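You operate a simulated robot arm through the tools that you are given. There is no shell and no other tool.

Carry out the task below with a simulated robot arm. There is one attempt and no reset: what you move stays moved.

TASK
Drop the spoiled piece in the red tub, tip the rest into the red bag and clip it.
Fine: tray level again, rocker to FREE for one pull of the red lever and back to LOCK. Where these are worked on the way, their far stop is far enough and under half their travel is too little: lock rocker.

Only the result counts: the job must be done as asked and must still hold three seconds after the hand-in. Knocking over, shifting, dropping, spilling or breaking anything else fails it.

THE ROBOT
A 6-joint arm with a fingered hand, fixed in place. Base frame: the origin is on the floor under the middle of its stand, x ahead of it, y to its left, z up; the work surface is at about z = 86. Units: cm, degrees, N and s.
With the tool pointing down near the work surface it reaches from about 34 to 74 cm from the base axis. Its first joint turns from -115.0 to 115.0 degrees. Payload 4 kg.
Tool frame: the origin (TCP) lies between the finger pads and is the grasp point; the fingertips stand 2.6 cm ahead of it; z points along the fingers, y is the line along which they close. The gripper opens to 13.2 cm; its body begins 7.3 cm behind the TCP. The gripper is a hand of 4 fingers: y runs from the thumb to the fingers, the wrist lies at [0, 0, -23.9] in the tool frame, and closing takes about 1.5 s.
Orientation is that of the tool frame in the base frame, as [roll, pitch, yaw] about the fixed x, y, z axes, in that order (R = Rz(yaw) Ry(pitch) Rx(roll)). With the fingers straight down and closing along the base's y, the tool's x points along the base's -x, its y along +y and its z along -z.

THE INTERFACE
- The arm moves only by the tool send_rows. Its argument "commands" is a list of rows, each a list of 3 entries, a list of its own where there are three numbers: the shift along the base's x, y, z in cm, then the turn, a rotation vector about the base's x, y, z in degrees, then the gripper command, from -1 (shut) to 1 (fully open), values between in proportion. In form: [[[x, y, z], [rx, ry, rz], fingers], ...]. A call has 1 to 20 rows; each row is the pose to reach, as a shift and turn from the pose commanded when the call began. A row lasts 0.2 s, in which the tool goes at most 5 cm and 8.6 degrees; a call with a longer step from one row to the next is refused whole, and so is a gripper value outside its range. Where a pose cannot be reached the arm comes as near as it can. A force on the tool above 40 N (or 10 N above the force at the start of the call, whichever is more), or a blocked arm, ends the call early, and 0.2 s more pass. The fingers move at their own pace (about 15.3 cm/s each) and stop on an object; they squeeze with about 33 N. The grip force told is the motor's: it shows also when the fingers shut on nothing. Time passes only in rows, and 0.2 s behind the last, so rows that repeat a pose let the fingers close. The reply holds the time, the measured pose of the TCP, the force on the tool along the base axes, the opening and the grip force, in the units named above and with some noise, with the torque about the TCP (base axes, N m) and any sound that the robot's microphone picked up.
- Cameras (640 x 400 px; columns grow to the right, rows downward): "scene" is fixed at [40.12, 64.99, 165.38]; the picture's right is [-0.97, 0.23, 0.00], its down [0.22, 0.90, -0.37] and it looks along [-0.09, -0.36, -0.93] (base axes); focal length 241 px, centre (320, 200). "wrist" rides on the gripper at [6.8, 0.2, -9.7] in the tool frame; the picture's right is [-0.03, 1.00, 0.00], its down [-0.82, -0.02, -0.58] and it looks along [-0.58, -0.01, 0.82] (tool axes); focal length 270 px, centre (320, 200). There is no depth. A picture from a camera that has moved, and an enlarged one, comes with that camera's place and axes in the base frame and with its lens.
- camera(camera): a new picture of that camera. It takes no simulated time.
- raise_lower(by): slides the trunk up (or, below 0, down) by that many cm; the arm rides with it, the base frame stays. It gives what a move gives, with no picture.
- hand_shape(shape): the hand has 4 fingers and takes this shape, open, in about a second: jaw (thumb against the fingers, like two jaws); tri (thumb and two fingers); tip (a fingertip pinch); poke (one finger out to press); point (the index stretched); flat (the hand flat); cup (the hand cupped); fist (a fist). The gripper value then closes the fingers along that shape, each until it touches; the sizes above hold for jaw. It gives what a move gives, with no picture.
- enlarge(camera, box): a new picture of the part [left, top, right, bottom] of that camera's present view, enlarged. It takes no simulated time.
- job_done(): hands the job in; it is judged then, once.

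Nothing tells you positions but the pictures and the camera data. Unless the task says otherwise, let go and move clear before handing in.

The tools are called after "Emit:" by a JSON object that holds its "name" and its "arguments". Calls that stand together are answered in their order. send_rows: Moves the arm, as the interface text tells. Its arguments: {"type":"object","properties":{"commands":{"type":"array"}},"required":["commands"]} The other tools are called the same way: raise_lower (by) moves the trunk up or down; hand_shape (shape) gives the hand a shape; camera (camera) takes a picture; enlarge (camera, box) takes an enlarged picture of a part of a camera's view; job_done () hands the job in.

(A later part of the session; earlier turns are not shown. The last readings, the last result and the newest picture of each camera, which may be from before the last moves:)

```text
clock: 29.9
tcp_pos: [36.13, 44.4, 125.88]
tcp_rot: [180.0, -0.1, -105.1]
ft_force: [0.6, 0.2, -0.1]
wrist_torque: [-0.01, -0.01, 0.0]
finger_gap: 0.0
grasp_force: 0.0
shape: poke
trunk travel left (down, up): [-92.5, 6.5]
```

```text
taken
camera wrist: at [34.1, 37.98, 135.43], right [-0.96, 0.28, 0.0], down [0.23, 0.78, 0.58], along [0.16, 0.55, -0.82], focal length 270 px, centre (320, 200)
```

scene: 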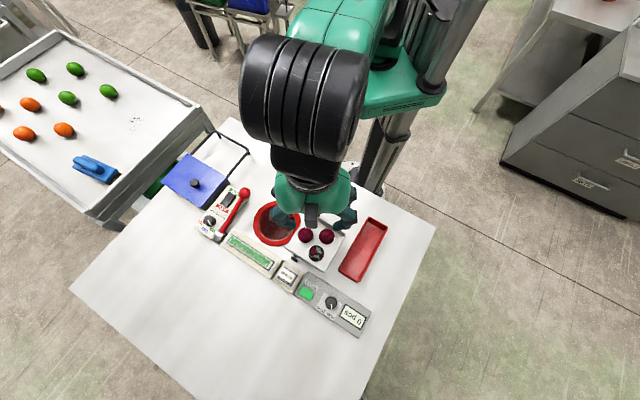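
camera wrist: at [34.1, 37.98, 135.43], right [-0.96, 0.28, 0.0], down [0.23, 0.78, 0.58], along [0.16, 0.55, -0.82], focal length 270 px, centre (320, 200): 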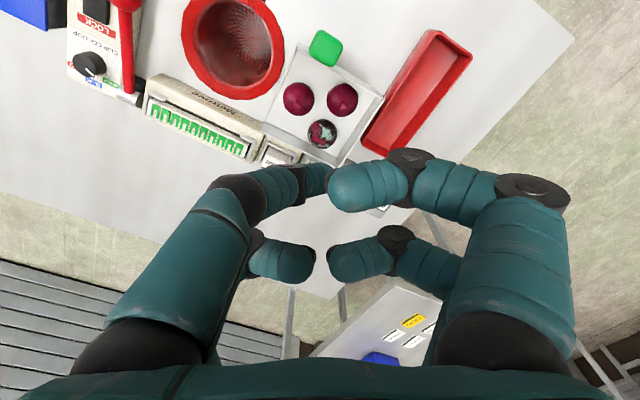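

The straight-down grasp would jam the knuckles on the tray walls. I plan to grip with one finger pair only: hand turned the other way round, camera on the far side, and tilted about 38° toward the robot so the second pair rides above the walls. First I'll rotate the hand up high and see if the wrist can reach that.

Emit:
{"name": "hand_shape", "arguments": {"shape": "jaw"}}

Emit:
{"name": "send_rows", "arguments": {"commands": [[[0, 0, 0], [0, 0, -8.5], 0.5], [[0, 0, 0], [0, 0, -17], 0.2], [[0, 0, 0], [0, 0, -25.5], -0.2], [[0, 0, 0], [0, 0, -34], -0.2], [[0, 0, 0], [0, 0, -42.5], -0.2], [[0, 0, 0], [0, 0, -51], -0.2], [[0, 0, 0], [0, 0, -59.5], -0.2], [[0, 0, 0], [0, 0, -68], -0.2], [[0, 0, 0], [0, 0, -76.5], -0.2], [[0, 0, 0], [0, 0, -85], -0.2]]}}

Emit:
{"name": "send_rows", "arguments": {"commands": [[[0, 0, 0], [0, 0, -8.5], -0.2], [[0, 0, 0], [0, 0, -17], -0.2], [[0, 0, 0], [0, 0, -25.5], -0.2], [[0, 0, 0], [0, 0, -34], -0.2], [[0, 0, 0], [0, 0, -42.5], -0.2], [[0, 0, 0], [0, 0, -51], -0.2], [[0, 0, 0], [0, 0, -59.5], -0.2], [[0, 0, 0], [0, 0, -68], -0.2], [[0, 0, 0], [0, 0, -76.5], -0.2], [[0, 0, 0], [0, 0, -85], -0.2], [[0, 0, 0], [0, 0, -87], -0.2], [[0, 0, 0], [0, 0, -87], -0.2]]}}

Emit:
{"name": "camera", "arguments": {"camera": "wrist"}}

Emit:
{"name": "camera", "arguments": {"camera": "scene"}}

```text
clock: 30.8
tcp_pos: [36.07, 44.4, 125.73]
tcp_rot: [-180.0, 0.0, -105.0]
ft_force: [-0.1, 0.2, -0.6]
wrist_torque: [0.01, -0.03, 0.02]
finger_gap: 13.19
grasp_force: 0.0
shape: jaw
trunk travel left (down, up): [-92.5, 6.5]
```

```text
clock: 33.0
tcp_pos: [35.96, 44.44, 125.87]
tcp_rot: [180.0, -0.1, 169.8]
ft_force: [-0.1, 0.1, 1.0]
wrist_torque: [0.03, 0.0, 0.0]
finger_gap: 5.31
grasp_force: 0.2
shape: jaw
trunk travel left (down, up): [-92.5, 6.5]
```

```text
clock: 35.6
tcp_pos: [35.94, 44.58, 125.91]
tcp_rot: [-179.9, 0.0, 82.8]
ft_force: [0.3, 0.0, -0.7]
wrist_torque: [-0.01, -0.01, 0.01]
finger_gap: 5.31
grasp_force: 0.0
shape: jaw
trunk travel left (down, up): [-92.5, 6.5]
```

```text
taken
camera wrist: at [36.82, 51.44, 135.45], right [0.99, -0.15, 0.0], down [-0.12, -0.81, 0.58], along [-0.09, -0.57, -0.82], focal length 270 px, centre (320, 200)
```

wrist: 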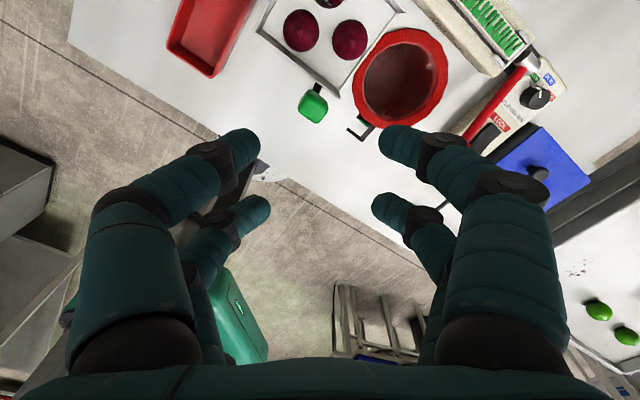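

```text
taken
```

scene: 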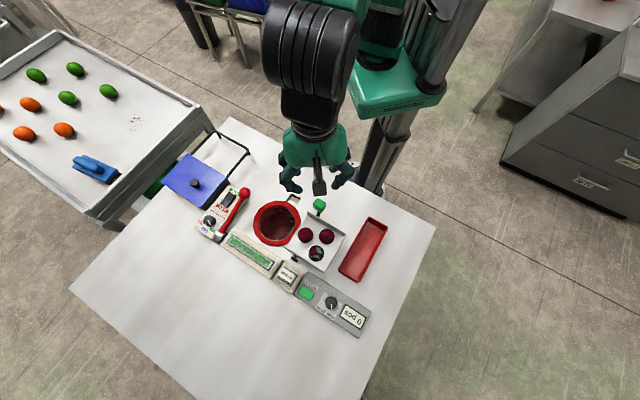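

The wrist can reach it. I'll move above the far side of the tray to look back at it and triangulate the walls and onions more precisely.

Emit:
{"name": "send_rows", "arguments": {"commands": [[[0.5, 4, -2], [0, 0, 0], -0.2], [[1, 8, -4], [0, 0, 0], -0.2], [[1.5, 11, -7], [0, 0, 0], -0.2], [[2, 14, -10], [0, 0, 0], -0.2], [[2, 15.5, -12], [0, 0, 0], -0.2], [[2, 15.5, -12], [0, 0, 0], -0.2]]}}

Emit:
{"name": "camera", "arguments": {"camera": "wrist"}}

Emit:
{"name": "enlarge", "arguments": {"camera": "wrist", "box": [220, 60, 420, 185]}}

Emit:
{"name": "enlarge", "arguments": {"camera": "wrist", "box": [260, 90, 380, 165]}}

```text
clock: 37.0
tcp_pos: [37.65, 59.75, 113.61]
tcp_rot: [179.9, 0.1, 83.0]
ft_force: [-0.8, -0.1, -1.5]
wrist_torque: [0.0, -0.02, -0.04]
finger_gap: 5.35
grasp_force: 0.0
shape: jaw
out of reach, approached as far as the arm can: row 5, 6
trunk travel left (down, up): [-92.5, 6.5]
```

```text
taken
camera wrist: at [38.52, 66.7, 123.13], right [0.99, -0.15, 0.0], down [-0.12, -0.81, 0.58], along [-0.09, -0.57, -0.82], focal length 270 px, centre (320, 200)
```

wrist: 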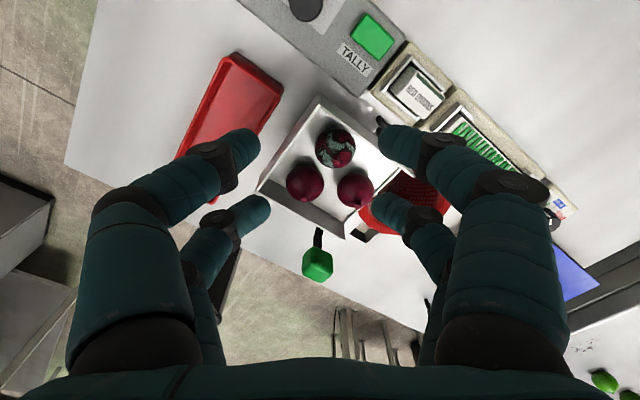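

```text
3.20 times, centred on (320, 122) of wrist
camera zoom: at [38.52, 66.7, 123.13], right [0.99, -0.15, 0.0], down [-0.12, -0.81, 0.58], along [-0.09, -0.57, -0.82], focal length 865 px, centre (320, 448)
```

zoom: 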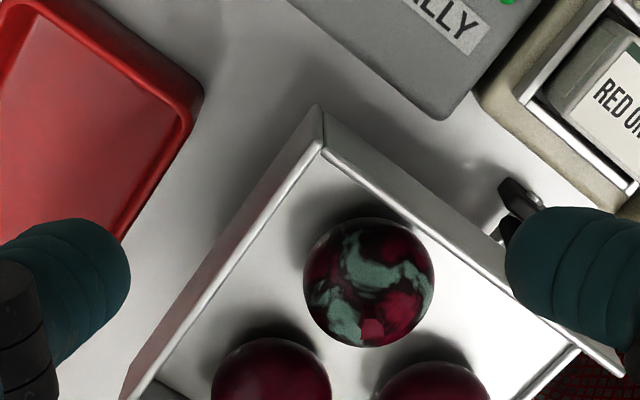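

```text
5.33 times, centred on (320, 128) of wrist
camera zoom: at [38.52, 66.7, 123.13], right [0.99, -0.15, 0.0], down [-0.12, -0.81, 0.58], along [-0.09, -0.57, -0.82], focal length 1442 px, centre (320, 587)
```

zoom: 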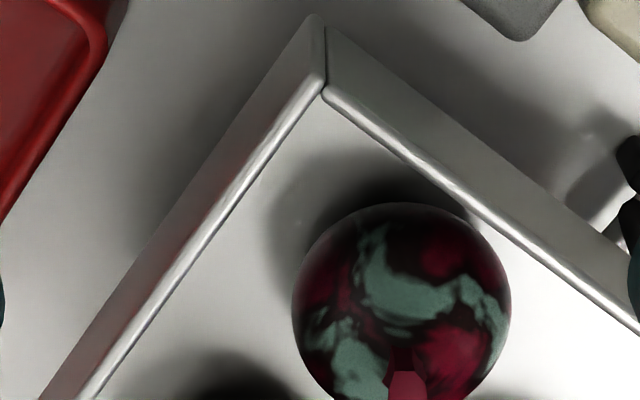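

With views from both sides, the onion centre comes out near (38.36, 53.6, 94.3), the wall tops near z≈96.4 and the inner wall faces about 3.4 and 4.8 cm from the onion. Now I'll tilt the hand 43° toward the robot while staying high, and check the pose.

Emit:
{"name": "send_rows", "arguments": {"commands": [[[0.1, -1.2, 1], [7.1, -0.88, 0], -0.21], [[0.2, -2.4, 2], [14.2, -1.77, 0], -0.21], [[0.3, -3.6, 3], [21.3, -2.65, 0], -0.21], [[0.4, -4.8, 3], [28.4, -3.54, 0], -0.21], [[0.5, -5.5, 3], [35.5, -4.42, 0], -0.21], [[0.65, -5.97, 3], [42.67, -5.31, 0], -0.21], [[0.65, -5.97, 3], [42.67, -5.31, 0], -0.21]]}}

Emit:
{"name": "camera", "arguments": {"camera": "wrist"}}

Emit:
{"name": "camera", "arguments": {"camera": "scene"}}

```text
clock: 38.6
tcp_pos: [38.47, 53.46, 116.87]
tcp_rot: [179.8, -43.0, 83.2]
ft_force: [0.0, -0.1, 0.7]
wrist_torque: [0.02, 0.02, -0.02]
finger_gap: 5.26
grasp_force: 0.1
shape: jaw
trunk travel left (down, up): [-92.5, 6.5]
```

```text
taken
camera wrist: at [38.29, 52.01, 128.45], right [0.99, -0.14, -0.02], down [-0.14, -0.98, -0.13], along [0.0, 0.13, -0.99], focal length 270 px, centre (320, 200)
```

wrist: 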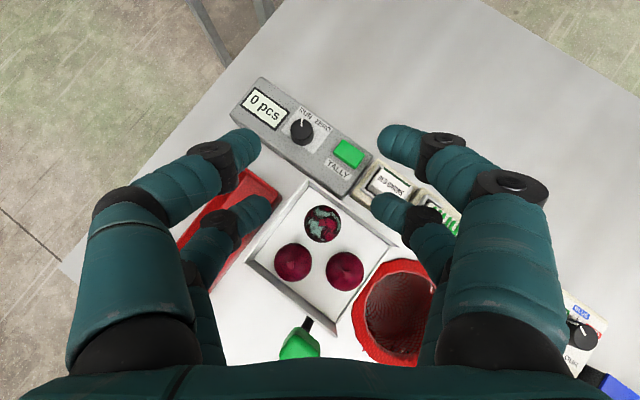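

```text
taken
```

scene: 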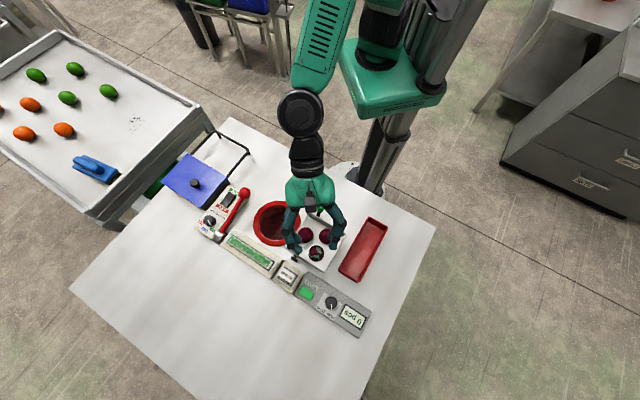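

The tilted pose is reached, and the wrist camera now looks nearly straight down on the tray. I'll enlarge this view to check the lateral alignment.

Emit:
{"name": "enlarge", "arguments": {"camera": "wrist", "box": [235, 170, 405, 320]}}

Emit:
{"name": "enlarge", "arguments": {"camera": "scene", "box": [260, 170, 380, 280]}}

```text
2.67 times, centred on (320, 245) of wrist
camera zoom: at [38.29, 52.01, 128.45], right [0.99, -0.14, -0.02], down [-0.14, -0.98, -0.13], along [0.0, 0.13, -0.99], focal length 721 px, centre (320, 80)
```

zoom: 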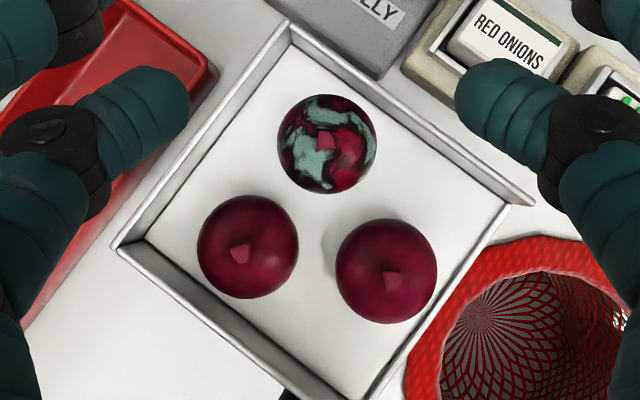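

```text
3.64 times, centred on (320, 225) of scene
camera zoom: at [40.12, 64.99, 165.38], right [-0.97, 0.23, 0.0], down [0.22, 0.9, -0.37], along [-0.09, -0.36, -0.93], focal length 877 px, centre (320, 109)
```

zoom: 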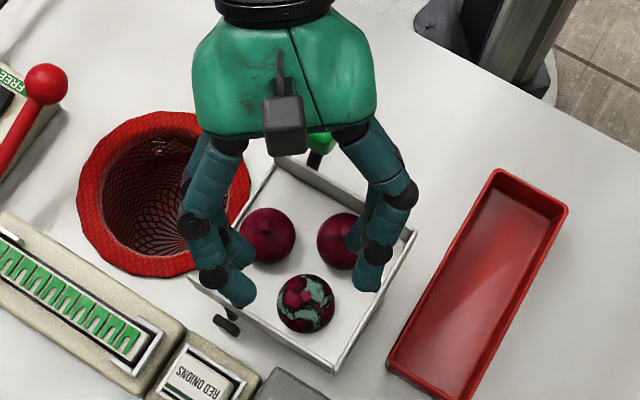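

The alignment agrees with my estimate: the spoiled onion is at (38.4, 53.65). I'll shift slightly and go down to just above the wall tops, then check again.

Emit:
{"name": "send_rows", "arguments": {"commands": [[[-0.16, 0.34, -3], [0, 0, 0], -0.24], [[-0.16, 0.34, -6], [0, 0, 0], -0.24], [[-0.16, 0.34, -9], [0, 0, 0], -0.24], [[-0.16, 0.34, -12], [0, 0, 0], -0.24], [[-0.16, 0.34, -14.5], [0, 0, 0], -0.24], [[-0.16, 0.34, -15.9], [0, 0, 0], -0.24], [[-0.16, 0.34, -15.9], [0, 0, 0], -0.24]]}}

Emit:
{"name": "camera", "arguments": {"camera": "wrist"}}

Emit:
{"name": "enlarge", "arguments": {"camera": "scene", "box": [270, 180, 370, 280]}}

```text
clock: 40.2
tcp_pos: [38.32, 53.89, 100.77]
tcp_rot: [-180.0, -43.1, 83.1]
ft_force: [-0.4, 0.2, -0.5]
wrist_torque: [0.0, -0.03, 0.01]
finger_gap: 5.06
grasp_force: 0.0
shape: jaw
trunk travel left (down, up): [-92.5, 6.5]
```

```text
taken
camera wrist: at [38.14, 52.33, 112.52], right [0.99, -0.14, -0.02], down [-0.14, -0.98, -0.13], along [0.0, 0.14, -0.99], focal length 270 px, centre (320, 200)
```

wrist: 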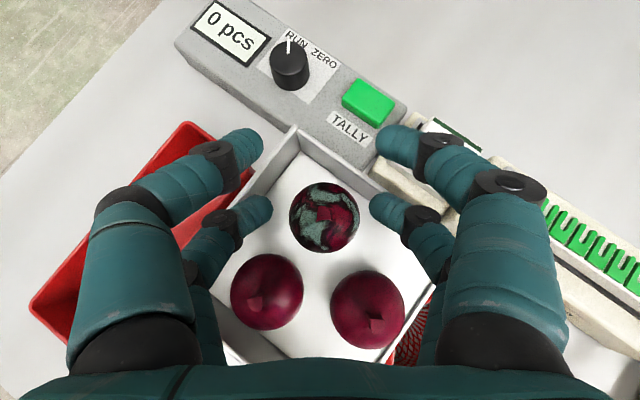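

```text
4.00 times, centred on (320, 230) of scene
camera zoom: at [40.12, 64.99, 165.38], right [-0.97, 0.23, 0.0], down [0.22, 0.9, -0.37], along [-0.09, -0.36, -0.93], focal length 964 px, centre (320, 80)
```

zoom: 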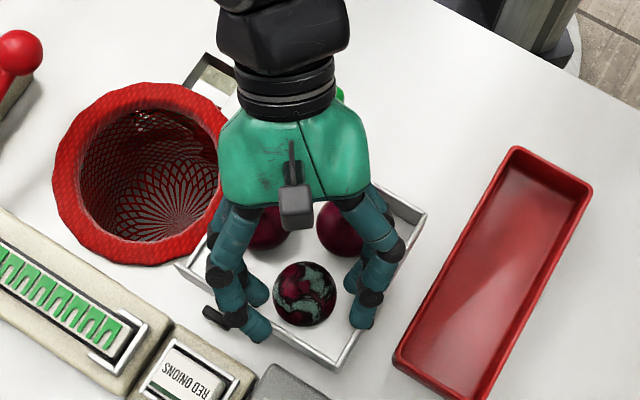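

The gripping pair straddles the onion symmetrically and nothing is touching. I'll descend slowly and watch the force.

Emit:
{"name": "send_rows", "arguments": {"commands": [[[0, -0.08, -0.5], [0, 0, 0], -0.24], [[0, -0.08, -1.0], [0, 0, 0], -0.24], [[0, -0.08, -1.5], [0, 0, 0], -0.24], [[0, -0.08, -2.0], [0, 0, 0], -0.24], [[0, -0.08, -2.0], [0, 0, 0], -0.24]]}}

Emit:
{"name": "enlarge", "arguments": {"camera": "wrist", "box": [180, 100, 480, 290]}}

Emit:
{"name": "enlarge", "arguments": {"camera": "scene", "box": [280, 210, 360, 280]}}

```text
clock: 41.4
tcp_pos: [38.07, 53.65, 98.77]
tcp_rot: [180.0, -43.1, 83.1]
ft_force: [0.6, -0.7, -0.7]
wrist_torque: [0.03, 0.0, 0.01]
finger_gap: 5.06
grasp_force: 0.2
shape: jaw
trunk travel left (down, up): [-92.5, 6.5]
```

```text
2.11 times, centred on (330, 195) of wrist
camera zoom: at [38.02, 52.18, 110.39], right [0.99, -0.14, -0.02], down [-0.14, -0.98, -0.13], along [0.0, 0.14, -0.99], focal length 569 px, centre (299, 210)
```

zoom: 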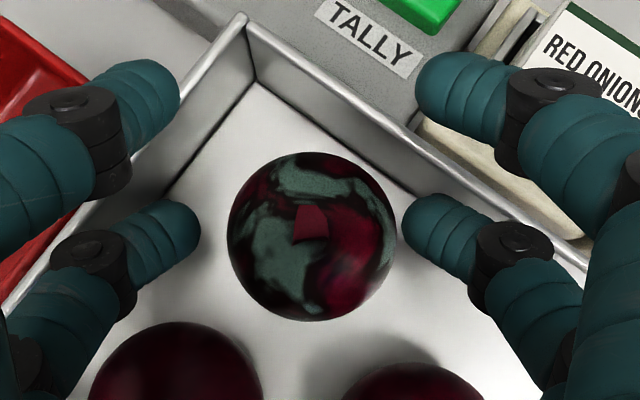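

```text
5.71 times, centred on (320, 245) of scene
camera zoom: at [40.12, 64.99, 165.38], right [-0.97, 0.23, 0.0], down [0.22, 0.9, -0.37], along [-0.09, -0.36, -0.93], focal length 1378 px, centre (320, -57)
```

zoom: 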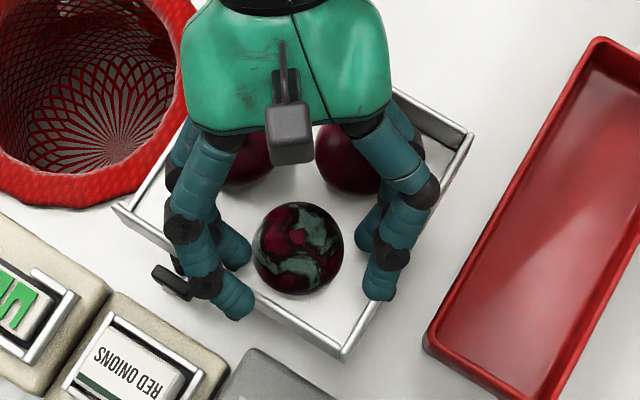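

The onion sits about 0.4 cm off-centre toward one finger, and the walls are tight. I'll nudge the hand 0.2 cm, narrow the opening slightly and step down carefully.

Emit:
{"name": "send_rows", "arguments": {"commands": [[[0.2, 0.08, 0], [0, 0, 0], -0.27], [[0.22, 0.08, -0.3], [0, 0, 0], -0.27], [[0.22, 0.08, -0.6], [0, 0, 0], -0.27], [[0.22, 0.08, -0.6], [0, 0, 0], -0.27]]}}

Emit:
{"name": "enlarge", "arguments": {"camera": "wrist", "box": [180, 100, 480, 290]}}

```text
clock: 42.4
tcp_pos: [38.25, 53.95, 98.04]
tcp_rot: [179.9, -43.0, 83.2]
ft_force: [-0.1, -0.9, -0.4]
wrist_torque: [0.01, 0.0, -0.02]
finger_gap: 4.89
grasp_force: 0.0
shape: jaw
trunk travel left (down, up): [-92.5, 6.5]
```

```text
2.11 times, centred on (330, 195) of wrist
camera zoom: at [38.22, 52.38, 109.77], right [0.99, -0.14, -0.02], down [-0.14, -0.98, -0.13], along [0.0, 0.13, -0.99], focal length 569 px, centre (299, 210)
```

zoom: 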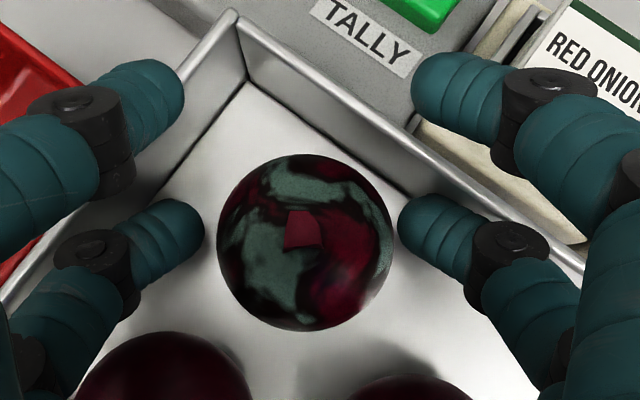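

The fingertips are centred on the onion, but the right knuckle's edge lines up with the tray rim. I'll shift 0.28 cm away from that wall and continue down in small steps.

Emit:
{"name": "send_rows", "arguments": {"commands": [[[-0.2, -0.25, 0], [0, 0, 0], -0.28], [[-0.2, -0.25, -0.2], [0, 0, 0], -0.28], [[-0.2, -0.25, -0.4], [0, 0, 0], -0.28], [[-0.2, -0.25, -0.4], [0, 0, 0], -0.28]]}}

Emit:
{"name": "enlarge", "arguments": {"camera": "wrist", "box": [180, 100, 480, 290]}}

```text
clock: 43.4
tcp_pos: [38.16, 53.52, 97.79]
tcp_rot: [180.0, -43.1, 83.0]
ft_force: [1.0, -0.4, 1.3]
wrist_torque: [0.04, -0.03, -0.02]
finger_gap: 4.82
grasp_force: 0.1
shape: jaw
trunk travel left (down, up): [-92.5, 6.5]
```

```text
2.11 times, centred on (330, 195) of wrist
camera zoom: at [38.04, 52.13, 109.54], right [0.99, -0.14, -0.02], down [-0.14, -0.98, -0.13], along [0.0, 0.14, -0.99], focal length 569 px, centre (299, 210)
```

zoom: 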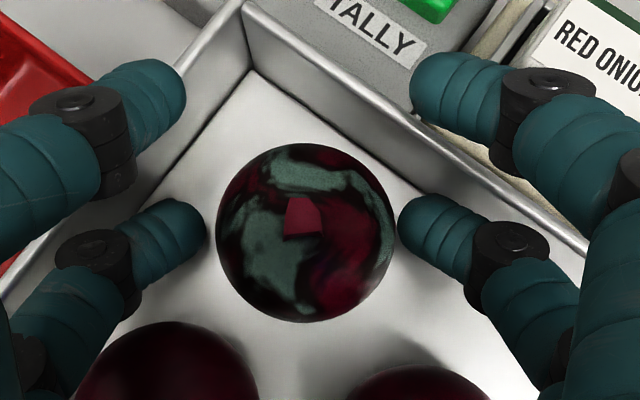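

Emit:
{"name": "send_rows", "arguments": {"commands": [[[0, 0, -0.25], [0, 0, 0], -0.28], [[0, 0, -0.5], [0, 0, 0], -0.28], [[0, 0, -0.5], [0, 0, 0], -0.28], [[0, 0, -0.5], [0, 0, 0], -0.28]]}}

Emit:
{"name": "enlarge", "arguments": {"camera": "wrist", "box": [180, 100, 480, 290]}}

Emit:
{"name": "enlarge", "arguments": {"camera": "scene", "box": [280, 210, 360, 280]}}

```text
clock: 44.4
tcp_pos: [38.11, 53.6, 97.65]
tcp_rot: [179.8, -43.4, 83.1]
ft_force: [-1.2, -1.4, 18.4]
wrist_torque: [0.55, 0.56, 0.07]
finger_gap: 4.86
grasp_force: 0.0
shape: jaw
trunk travel left (down, up): [-92.5, 6.5]
```

```text
2.11 times, centred on (330, 195) of wrist
camera zoom: at [37.93, 52.02, 109.29], right [0.99, -0.14, -0.01], down [-0.14, -0.98, -0.14], along [0.0, 0.14, -0.99], focal length 569 px, centre (299, 210)
```

zoom: 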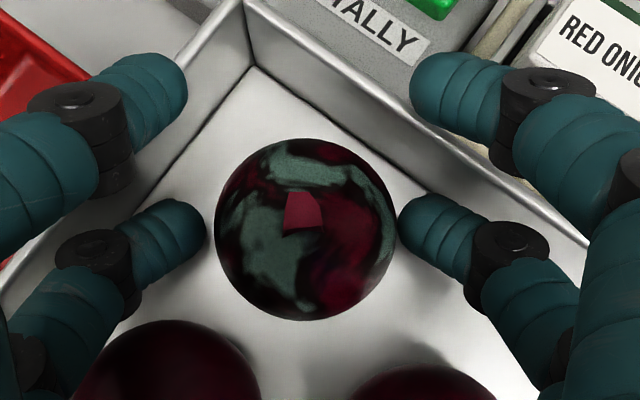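

```text
5.71 times, centred on (320, 245) of scene
camera zoom: at [40.12, 64.99, 165.38], right [-0.97, 0.23, 0.0], down [0.22, 0.9, -0.37], along [-0.09, -0.36, -0.93], focal length 1378 px, centre (320, -57)
```

zoom: 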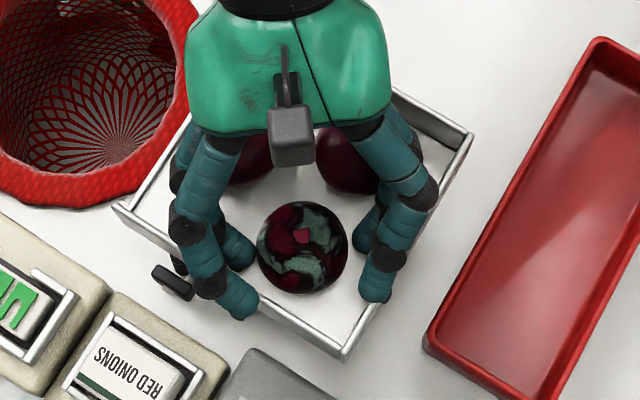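

The upward force and torque show the upper-left fingertip resting on the tray's back rim, while the gripping pair is around the onion. I'll back up 0.3 cm and close gently to a limited gap.

Emit:
{"name": "send_rows", "arguments": {"commands": [[[0, 0, 0.3], [0, 0, 0], -0.28], [[0, 0, 0.3], [0, 0, 0], -0.35], [[0, 0, 0.3], [0, 0, 0], -0.4], [[0, 0, 0.3], [0, 0, 0], -0.45], [[0, 0, 0.3], [0, 0, 0], -0.5], [[0, 0, 0.3], [0, 0, 0], -0.5], [[0, 0, 0.3], [0, 0, 0], -0.5], [[0, 0, 0.3], [0, 0, 0], -0.5]]}}

Emit:
{"name": "enlarge", "arguments": {"camera": "wrist", "box": [180, 100, 480, 290]}}

```text
clock: 46.2
tcp_pos: [38.46, 53.78, 97.71]
tcp_rot: [179.9, -43.1, 82.9]
ft_force: [27.3, 11.4, 6.6]
wrist_torque: [0.29, -0.43, -0.54]
finger_gap: 1.44
grasp_force: 33.0
shape: jaw
trunk travel left (down, up): [-92.5, 6.5]
```

```text
2.11 times, centred on (330, 195) of wrist
camera zoom: at [38.32, 52.23, 109.39], right [0.99, -0.14, -0.02], down [-0.14, -0.98, -0.14], along [0.0, 0.14, -0.99], focal length 569 px, centre (299, 210)
```

zoom: 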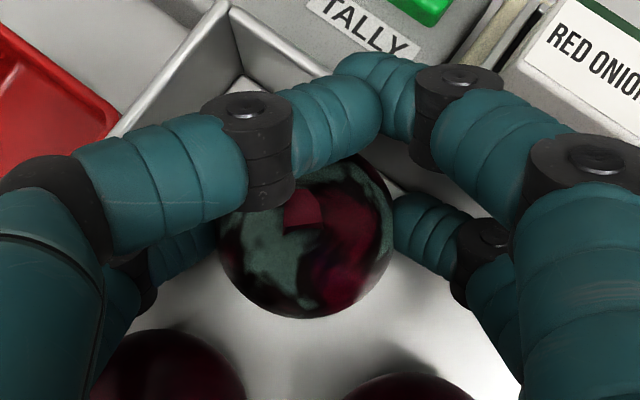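

The grip has closed on the onion with 33 N, but an upper finger is also pressing on the tray's side wall. A slow lift should free it, and I'll check whether the onion comes along.

Emit:
{"name": "send_rows", "arguments": {"commands": [[[0, 0, 0.3], [0, 0, 0], -0.5], [[0, 0, 0.6], [0, 0, 0], -0.5], [[0, 0, 0.9], [0, 0, 0], -0.5], [[0, 0, 1.2], [0, 0, 0], -0.5], [[0, 0, 1.2], [0, 0, 0], -0.5]]}}

Emit:
{"name": "enlarge", "arguments": {"camera": "wrist", "box": [180, 100, 480, 290]}}

Emit:
{"name": "enlarge", "arguments": {"camera": "scene", "box": [280, 210, 360, 280]}}

```text
clock: 47.4
tcp_pos: [38.09, 53.69, 99.06]
tcp_rot: [180.0, -43.0, 83.1]
ft_force: [0.3, -1.4, 0.1]
wrist_torque: [0.02, 0.0, 0.01]
finger_gap: 1.63
grasp_force: 33.3
shape: jaw
trunk travel left (down, up): [-92.5, 6.5]
```

```text
2.11 times, centred on (330, 195) of wrist
camera zoom: at [38.01, 52.15, 110.56], right [0.99, -0.14, -0.02], down [-0.14, -0.98, -0.13], along [0.0, 0.13, -0.99], focal length 569 px, centre (299, 210)
```

zoom: 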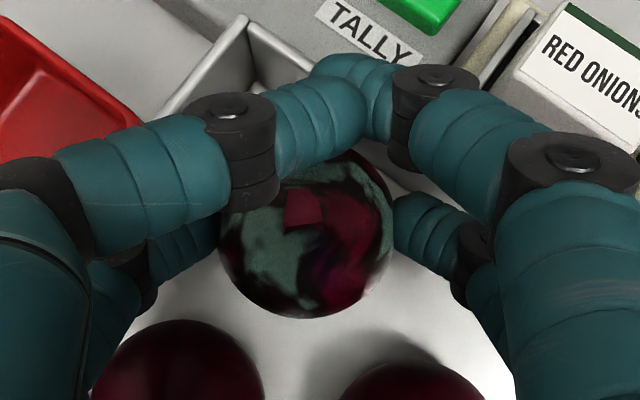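

```text
5.71 times, centred on (320, 245) of scene
camera zoom: at [40.12, 64.99, 165.38], right [-0.97, 0.23, 0.0], down [0.22, 0.9, -0.37], along [-0.09, -0.36, -0.93], focal length 1378 px, centre (320, -57)
```

zoom: 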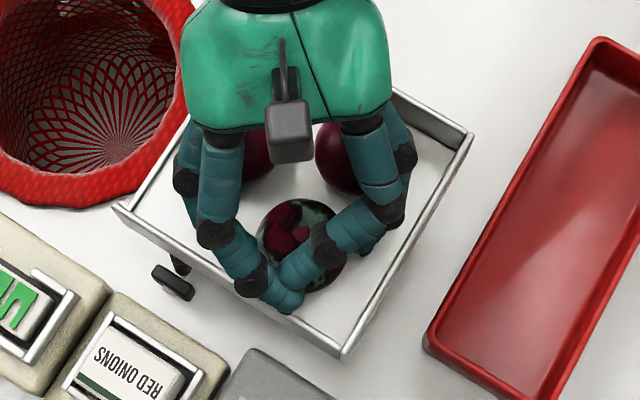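

The onion moves with the hand, staying the same size and place in the wrist view, and there's no leftover force on the tray. I'll lift higher and verify from both cameras.

Emit:
{"name": "send_rows", "arguments": {"commands": [[[0, 0, 1], [0, 0, 0], -0.5], [[0, 0, 2], [0, 0, 0], -0.5], [[0, 0, 3.2], [0, 0, 0], -0.5], [[0, 0, 4.6], [0, 0, 0], -0.5], [[0, 0, 6], [0, 0, 0], -0.5], [[0, 0, 7.5], [0, 0, 0], -0.5], [[0, 0, 9], [0, 0, 0], -0.5], [[0, 0, 9], [0, 0, 0], -0.5]]}}

Emit:
{"name": "camera", "arguments": {"camera": "wrist"}}

Emit:
{"name": "enlarge", "arguments": {"camera": "scene", "box": [260, 190, 400, 290]}}

```text
clock: 49.2
tcp_pos: [38.04, 53.63, 107.84]
tcp_rot: [179.9, -43.0, 83.1]
ft_force: [0.6, 0.0, -0.6]
wrist_torque: [0.04, 0.01, 0.01]
finger_gap: 1.65
grasp_force: 32.9
shape: jaw
trunk travel left (down, up): [-92.5, 6.5]
```

```text
taken
camera wrist: at [38.01, 52.09, 119.44], right [0.99, -0.14, -0.02], down [-0.14, -0.98, -0.13], along [0.0, 0.13, -0.99], focal length 270 px, centre (320, 200)
```

wrist: 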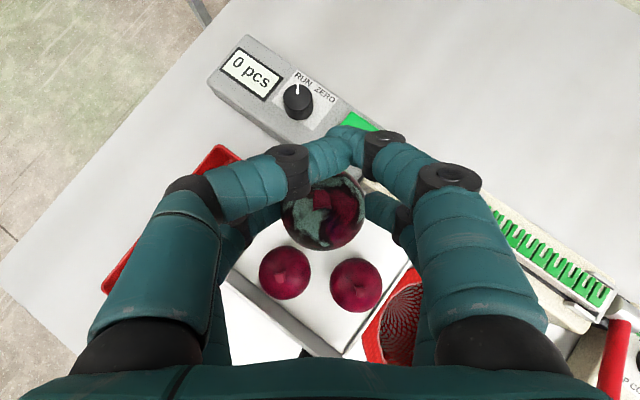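

```text
4.00 times, centred on (330, 240) of scene
camera zoom: at [40.12, 64.99, 165.38], right [-0.97, 0.23, 0.0], down [0.22, 0.9, -0.37], along [-0.09, -0.36, -0.93], focal length 964 px, centre (280, 40)
```

zoom: 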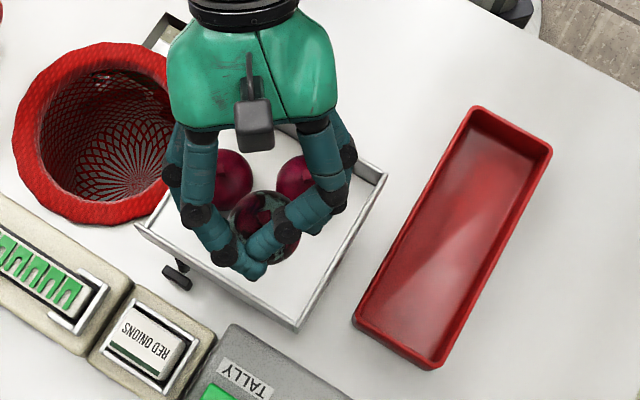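

The spoiled onion is securely held. I'll carry it over to the tub while yawing the hand 55°, so the fingers line up with the tub's long axis.

Emit:
{"name": "send_rows", "arguments": {"commands": [[[-1.5, 0.1, 1], [0, 0, 5.5], -0.5], [[-3, 0.2, 1], [0, 0, 11], -0.5], [[-4.5, 0.35, 1], [0, 0, 16.5], -0.5], [[-6, 0.5, 1], [0, 0, 22], -0.5], [[-7.5, 0.6, 1], [0, 0, 27.5], -0.5], [[-9, 0.75, 1], [0, 0, 33], -0.5], [[-10.5, 0.9, 1], [0, 0, 38.5], -0.5], [[-12, 1.0, 1], [0, 0, 44], -0.5], [[-13.4, 1.1, 1], [0, 0, 49.5], -0.5], [[-14.5, 1.2, 1], [0, 0, 55], -0.5], [[-14.5, 1.2, 1], [0, 0, 55], -0.5]]}}

Emit:
{"name": "camera", "arguments": {"camera": "wrist"}}

Emit:
{"name": "enlarge", "arguments": {"camera": "scene", "box": [290, 160, 420, 300]}}

```text
clock: 51.6
tcp_pos: [23.55, 54.68, 108.74]
tcp_rot: [180.0, -43.0, 138.2]
ft_force: [0.9, -0.4, -0.7]
wrist_torque: [0.01, -0.01, 0.01]
finger_gap: 1.64
grasp_force: 32.9
shape: jaw
trunk travel left (down, up): [-92.5, 6.5]
```

```text
taken
camera wrist: at [24.88, 53.8, 120.35], right [0.68, 0.73, -0.02], down [0.72, -0.68, -0.13], along [-0.11, 0.08, -0.99], focal length 270 px, centre (320, 200)
```

wrist: 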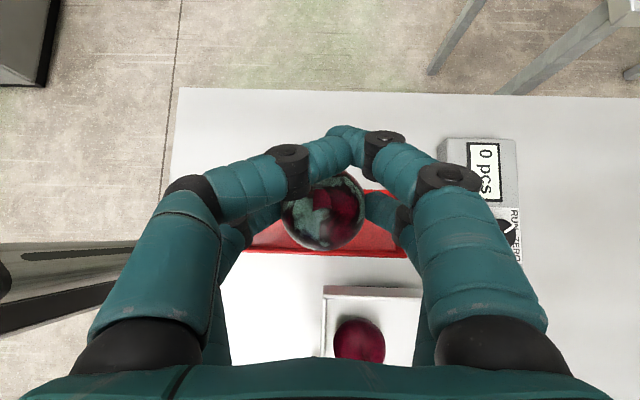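

```text
2.86 times, centred on (355, 230) of scene
camera zoom: at [40.12, 64.99, 165.38], right [-0.97, 0.23, 0.0], down [0.22, 0.9, -0.37], along [-0.09, -0.36, -0.93], focal length 689 px, centre (220, 114)
```

zoom: 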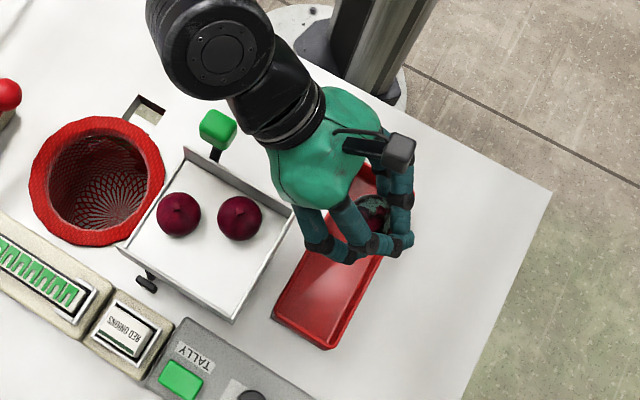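

The hand is centred over the tub. I'll reduce the tilt by 15° for palm clearance to the tray, then lower the onion toward the tub floor.

Emit:
{"name": "send_rows", "arguments": {"commands": [[[-0.35, 0.3, -2], [-5, -5.6, 0], -0.5], [[-0.7, 0.6, -4], [-10, -11.2, 0], -0.5], [[-0.7, 0.6, -6.5], [-10, -11.2, 0], -0.5], [[-0.7, 0.6, -9], [-10, -11.2, 0], -0.5], [[-0.7, 0.6, -11], [-10, -11.2, 0], -0.5], [[-0.7, 0.6, -11], [-10, -11.2, 0], -0.5]]}}

Emit:
{"name": "camera", "arguments": {"camera": "wrist"}}

Emit:
{"name": "enlarge", "arguments": {"camera": "scene", "box": [310, 190, 410, 300]}}

```text
clock: 53.0
tcp_pos: [23.19, 55.13, 97.87]
tcp_rot: [179.7, -28.0, 138.1]
ft_force: [-0.1, 0.5, -0.2]
wrist_torque: [0.0, 0.0, 0.02]
finger_gap: 1.61
grasp_force: 32.9
shape: jaw
trunk travel left (down, up): [-92.5, 6.5]
```

```text
taken
camera wrist: at [21.95, 56.36, 109.55], right [0.69, 0.73, -0.01], down [0.72, -0.68, 0.13], along [0.09, -0.09, -0.99], focal length 270 px, centre (320, 200)
```

wrist: 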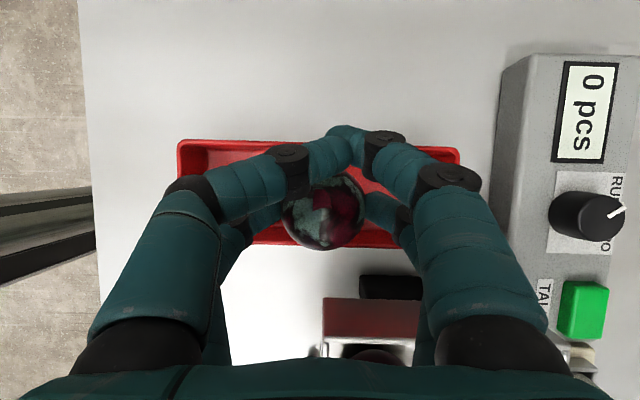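

```text
3.64 times, centred on (360, 245) of scene
camera zoom: at [40.12, 64.99, 165.38], right [-0.97, 0.23, 0.0], down [0.22, 0.9, -0.37], along [-0.09, -0.36, -0.93], focal length 877 px, centre (174, 36)
```

zoom: 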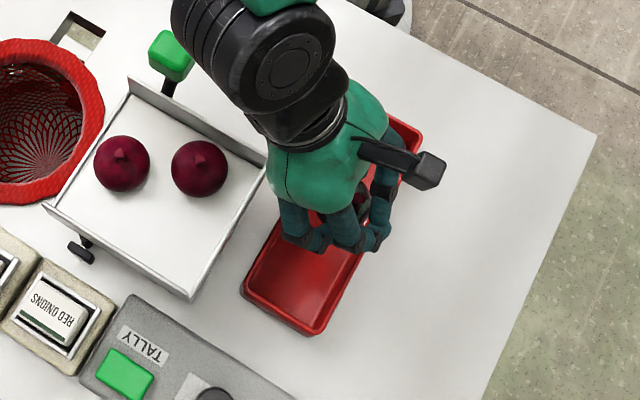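

Emit:
{"name": "send_rows", "arguments": {"commands": [[[-0.35, 0.33, -0.8], [0, 0, 0], -0.5], [[-0.35, 0.33, -1.6], [0, 0, 0], -0.5], [[-0.35, 0.33, -2.4], [0, 0, 0], -0.5], [[-0.35, 0.33, -3.0], [0, 0, 0], -0.5], [[-0.35, 0.33, -3.5], [0, 0, 0], -0.5], [[-0.35, 0.33, -3.5], [0, 0, 0], -0.5]]}}

Emit:
{"name": "camera", "arguments": {"camera": "wrist"}}

Emit:
{"name": "enlarge", "arguments": {"camera": "scene", "box": [310, 190, 410, 300]}}

```text
clock: 54.4
tcp_pos: [22.51, 55.82, 94.41]
tcp_rot: [179.8, -28.1, 138.1]
ft_force: [-0.1, -1.0, -0.3]
wrist_torque: [0.01, 0.0, -0.01]
finger_gap: 1.61
grasp_force: 33.3
shape: jaw
trunk travel left (down, up): [-92.5, 6.5]
```

```text
taken
camera wrist: at [21.48, 57.04, 106.01], right [0.69, 0.73, -0.01], down [0.72, -0.68, 0.13], along [0.09, -0.09, -0.99], focal length 270 px, centre (320, 200)
```

wrist: 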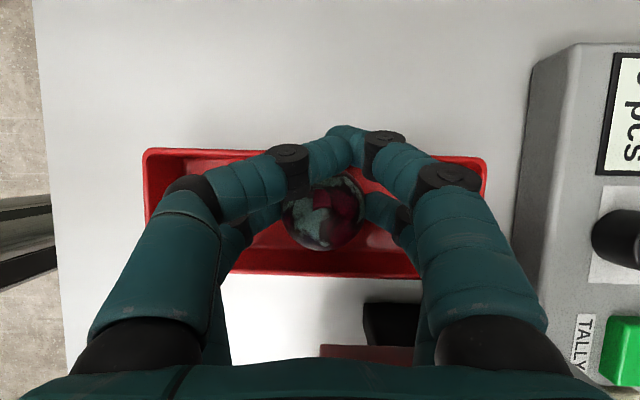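

```text
3.64 times, centred on (360, 245) of scene
camera zoom: at [40.12, 64.99, 165.38], right [-0.97, 0.23, 0.0], down [0.22, 0.9, -0.37], along [-0.09, -0.36, -0.93], focal length 877 px, centre (174, 36)
```

zoom: 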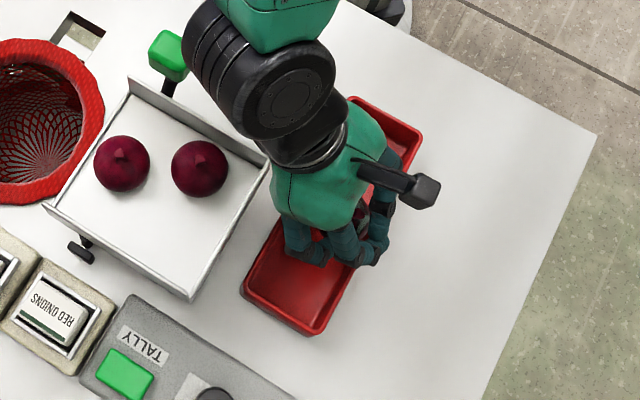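

The onion hangs inside the tub, centred and just above its floor. I'll open gently to release it.

Emit:
{"name": "send_rows", "arguments": {"commands": [[[0, 0, -0.3], [0, 0, 0], -0.5], [[0, 0, -0.5], [0, 0, 0], -0.5], [[0, 0, -0.5], [0, 0, 0], -0.3], [[0, 0, -0.5], [0, 0, 0], -0.2], [[0, 0, -0.5], [0, 0, 0], -0.1], [[0, 0, -0.5], [0, 0, 0], -0.1], [[0, 0, -0.5], [0, 0, 0], -0.1], [[0, 0, -0.5], [0, 0, 0], -0.1]]}}

Emit:
{"name": "camera", "arguments": {"camera": "wrist"}}

```text
clock: 56.2
tcp_pos: [22.43, 55.69, 93.86]
tcp_rot: [179.8, -28.1, 138.1]
ft_force: [0.2, 0.2, 0.0]
wrist_torque: [-0.01, 0.02, -0.01]
finger_gap: 5.88
grasp_force: 0.0
shape: jaw
trunk travel left (down, up): [-92.5, 6.5]
```

```text
taken
camera wrist: at [21.5, 56.91, 105.55], right [0.69, 0.73, -0.01], down [0.72, -0.68, 0.13], along [0.09, -0.09, -0.99], focal length 270 px, centre (320, 200)
```

wrist: 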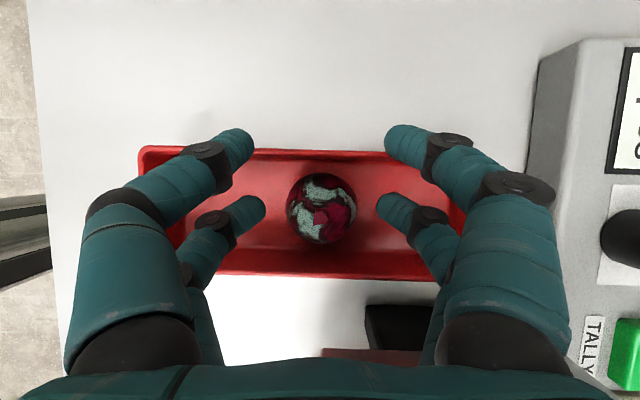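

The spoiled onion rests in the tub. I'll lift the hand straight up and clear.

Emit:
{"name": "send_rows", "arguments": {"commands": [[[0, 0, 1], [0, 0, 0], -0.1], [[0, 0, 2.5], [0, 0, 0], -0.1], [[0, 0, 5], [0, 0, 0], -0.1], [[0, 0, 8], [0, 0, 0], -0.1], [[0, 0, 12], [0, 0, 0], -0.1], [[0, 0, 16], [0, 0, 0], -0.1], [[0, 0, 18], [0, 0, 0], -0.1], [[0, 0, 18], [0, 0, 0], -0.1]]}}

Emit:
{"name": "camera", "arguments": {"camera": "wrist"}}

Emit:
{"name": "camera", "arguments": {"camera": "scene"}}

```text
clock: 58.0
tcp_pos: [22.77, 55.83, 111.97]
tcp_rot: [179.9, -28.0, 138.1]
ft_force: [0.6, -0.4, 0.0]
wrist_torque: [-0.01, 0.0, -0.02]
finger_gap: 5.9
grasp_force: 0.0
shape: jaw
trunk travel left (down, up): [-92.5, 6.5]
```

```text
taken
camera wrist: at [21.74, 57.05, 123.69], right [0.69, 0.73, -0.01], down [0.72, -0.68, 0.13], along [0.09, -0.09, -0.99], focal length 270 px, centre (320, 200)
```

wrist: 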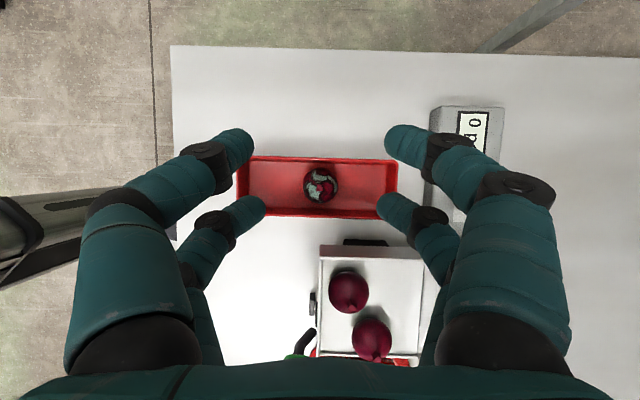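

```text
taken
```

scene: 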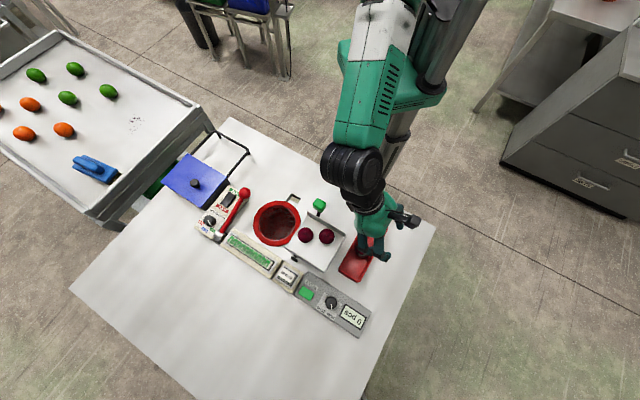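

Only the two good onions remain on the tray. Next I'll straighten the hand, move over the green tip handle and look at how the handle and tray pivot are built.

Emit:
{"name": "send_rows", "arguments": {"commands": [[[0, 0, 1], [-4.67, -5.21, 0], -0.1], [[0, 0, 2], [-9.35, -10.42, 0], -0.1], [[0, 0, 3], [-14.0, -15.6, 0], -0.1], [[0, 0, 4], [-18.7, -20.85, 0], -0.1], [[0, 0, 4], [-18.7, -20.85, 0], -0.1]]}}

Emit:
{"name": "send_rows", "arguments": {"commands": [[[0.8, -1.3, 0], [0, 0, 8], -0.1], [[1.7, -2.6, 0], [0, 0, 16], -0.1], [[2.6, -3.9, 0], [0, 0, 24], -0.1], [[3.5, -5.2, 0], [0, 0, 32], -0.1], [[4.4, -6.5, 0], [0, 0, 40], -0.1], [[5.3, -7.8, 0], [0, 0, 48], -0.1], [[6.2, -9.1, 0], [0, 0, 56], -0.1], [[7.1, -10.5, 0], [0, 0, 64], -0.1], [[8.1, -12, 0], [0, 0, 72], -0.1], [[9.1, -13.6, 0], [0, 0, 80], -0.1], [[10.2, -15.3, 0], [0, 0, 88], -0.1], [[10.2, -15.3, -1], [0, 0, 88], -0.1]]}}

Emit:
{"name": "camera", "arguments": {"camera": "wrist"}}

Emit:
{"name": "camera", "arguments": {"camera": "scene"}}

```text
clock: 59.2
tcp_pos: [22.68, 55.74, 115.93]
tcp_rot: [179.7, 0.1, 138.1]
ft_force: [0.7, 0.1, -1.0]
wrist_torque: [-0.02, 0.0, 0.02]
finger_gap: 5.88
grasp_force: 0.1
shape: jaw
trunk travel left (down, up): [-92.5, 6.5]
```

```text
clock: 61.8
tcp_pos: [32.66, 40.26, 114.88]
tcp_rot: [179.9, 0.0, -133.8]
ft_force: [0.2, -0.6, -0.6]
wrist_torque: [0.0, 0.01, -0.02]
finger_gap: 5.85
grasp_force: 0.0
shape: jaw
trunk travel left (down, up): [-92.5, 6.5]
```

```text
taken
camera wrist: at [27.75, 35.61, 124.5], right [-0.7, 0.71, 0.0], down [0.58, 0.57, 0.58], along [0.41, 0.41, -0.82], focal length 270 px, centre (320, 200)
```

wrist: 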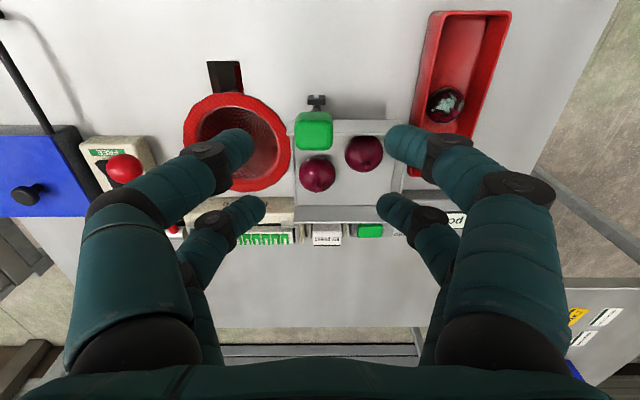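

```text
taken
```

scene: 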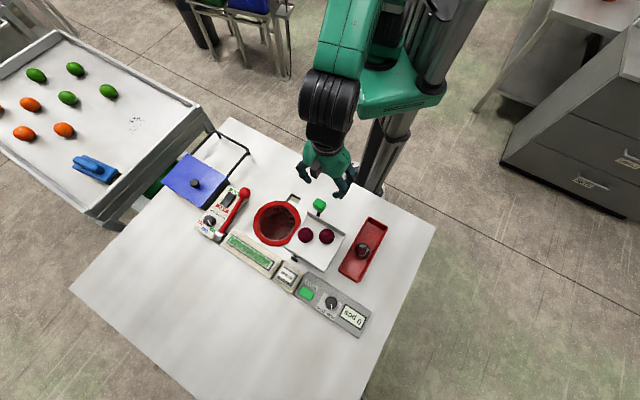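

This view lines up nicely with the machine. I'll zoom in on the handle and on the lever with its rocker.

Emit:
{"name": "enlarge", "arguments": {"camera": "wrist", "box": [260, 80, 410, 240]}}

Emit:
{"name": "enlarge", "arguments": {"camera": "wrist", "box": [60, 110, 200, 220]}}

Emit:
{"name": "enlarge", "arguments": {"camera": "scene", "box": [270, 185, 360, 275]}}

```text
2.50 times, centred on (335, 160) of wrist
camera zoom: at [27.75, 35.61, 124.5], right [-0.7, 0.71, 0.0], down [0.58, 0.57, 0.58], along [0.41, 0.41, -0.82], focal length 676 px, centre (282, 300)
```

zoom: 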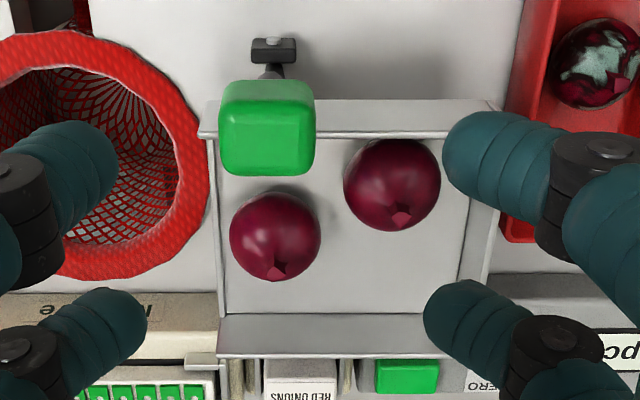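

```text
3.64 times, centred on (130, 165) of wrist
camera zoom: at [27.75, 35.61, 124.5], right [-0.7, 0.71, 0.0], down [0.58, 0.57, 0.58], along [0.41, 0.41, -0.82], focal length 983 px, centre (1011, 327)
```

zoom: 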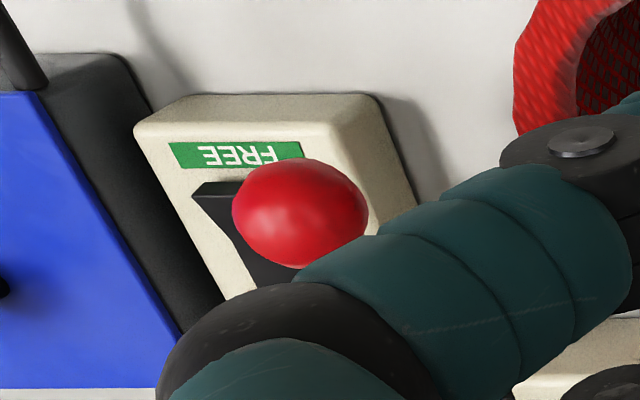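

```text
4.44 times, centred on (315, 230) of scene
camera zoom: at [40.12, 64.99, 165.38], right [-0.97, 0.23, 0.0], down [0.22, 0.9, -0.37], along [-0.09, -0.36, -0.93], focal length 1071 px, centre (342, 67)
```

zoom: 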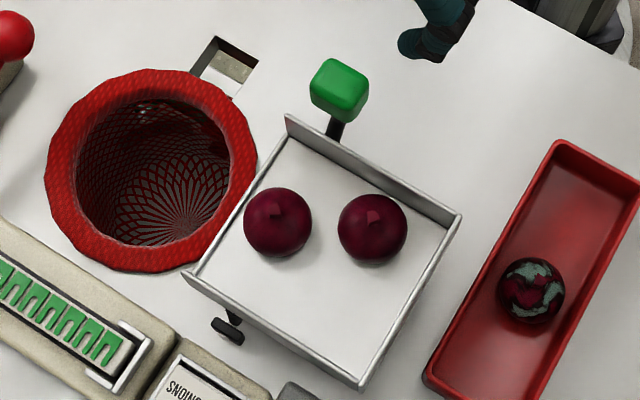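

The handle is a green knob about 3.5 cm wide at (34.5, 41.7, 100.5), on an upright arm above the tray's pivot at z≈90. Pushing the knob toward the bag should tip the tray. I'll lower the open hand so one finger pair straddles the knob.

Emit:
{"name": "send_rows", "arguments": {"commands": [[[0.48, -0.04, -2.5], [0, 0, 0], -0.17], [[0.48, -0.04, -5], [0, 0, 0], -0.17], [[0.48, -0.04, -7.5], [0, 0, 0], -0.17], [[0.48, -0.04, -9.5], [0, 0, 0], -0.17], [[0.48, -0.04, -11], [0, 0, 0], -0.17], [[0.48, -0.04, -11], [0, 0, 0], -0.17]]}}

Emit:
{"name": "camera", "arguments": {"camera": "wrist"}}

Emit:
{"name": "enlarge", "arguments": {"camera": "scene", "box": [265, 165, 365, 265]}}

```text
clock: 63.2
tcp_pos: [33.23, 40.31, 103.88]
tcp_rot: [179.8, 0.0, -133.9]
ft_force: [-0.7, 0.5, -0.4]
wrist_torque: [0.0, 0.02, 0.0]
finger_gap: 5.56
grasp_force: 0.1
shape: jaw
trunk travel left (down, up): [-92.5, 6.5]
```

```text
taken
camera wrist: at [28.37, 35.62, 113.34], right [-0.7, 0.71, 0.0], down [0.58, 0.57, 0.58], along [0.41, 0.41, -0.82], focal length 270 px, centre (320, 200)
```

wrist: 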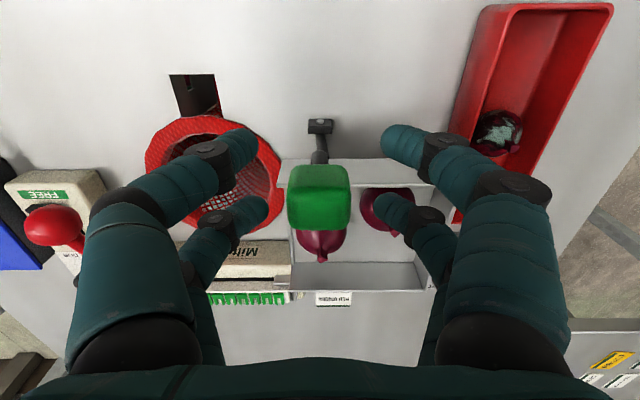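

```text
4.00 times, centred on (315, 215) of scene
camera zoom: at [40.12, 64.99, 165.38], right [-0.97, 0.23, 0.0], down [0.22, 0.9, -0.37], along [-0.09, -0.36, -0.93], focal length 964 px, centre (340, 140)
```

zoom: 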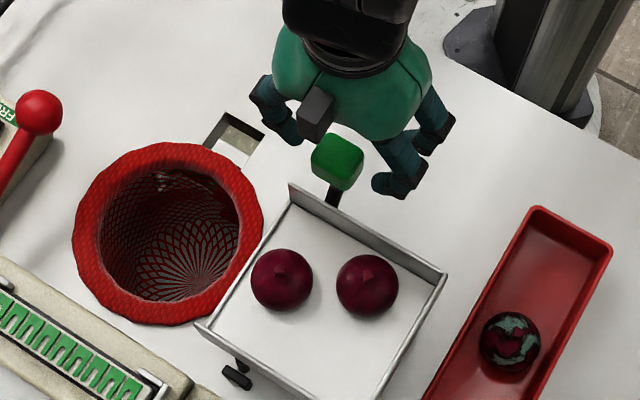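

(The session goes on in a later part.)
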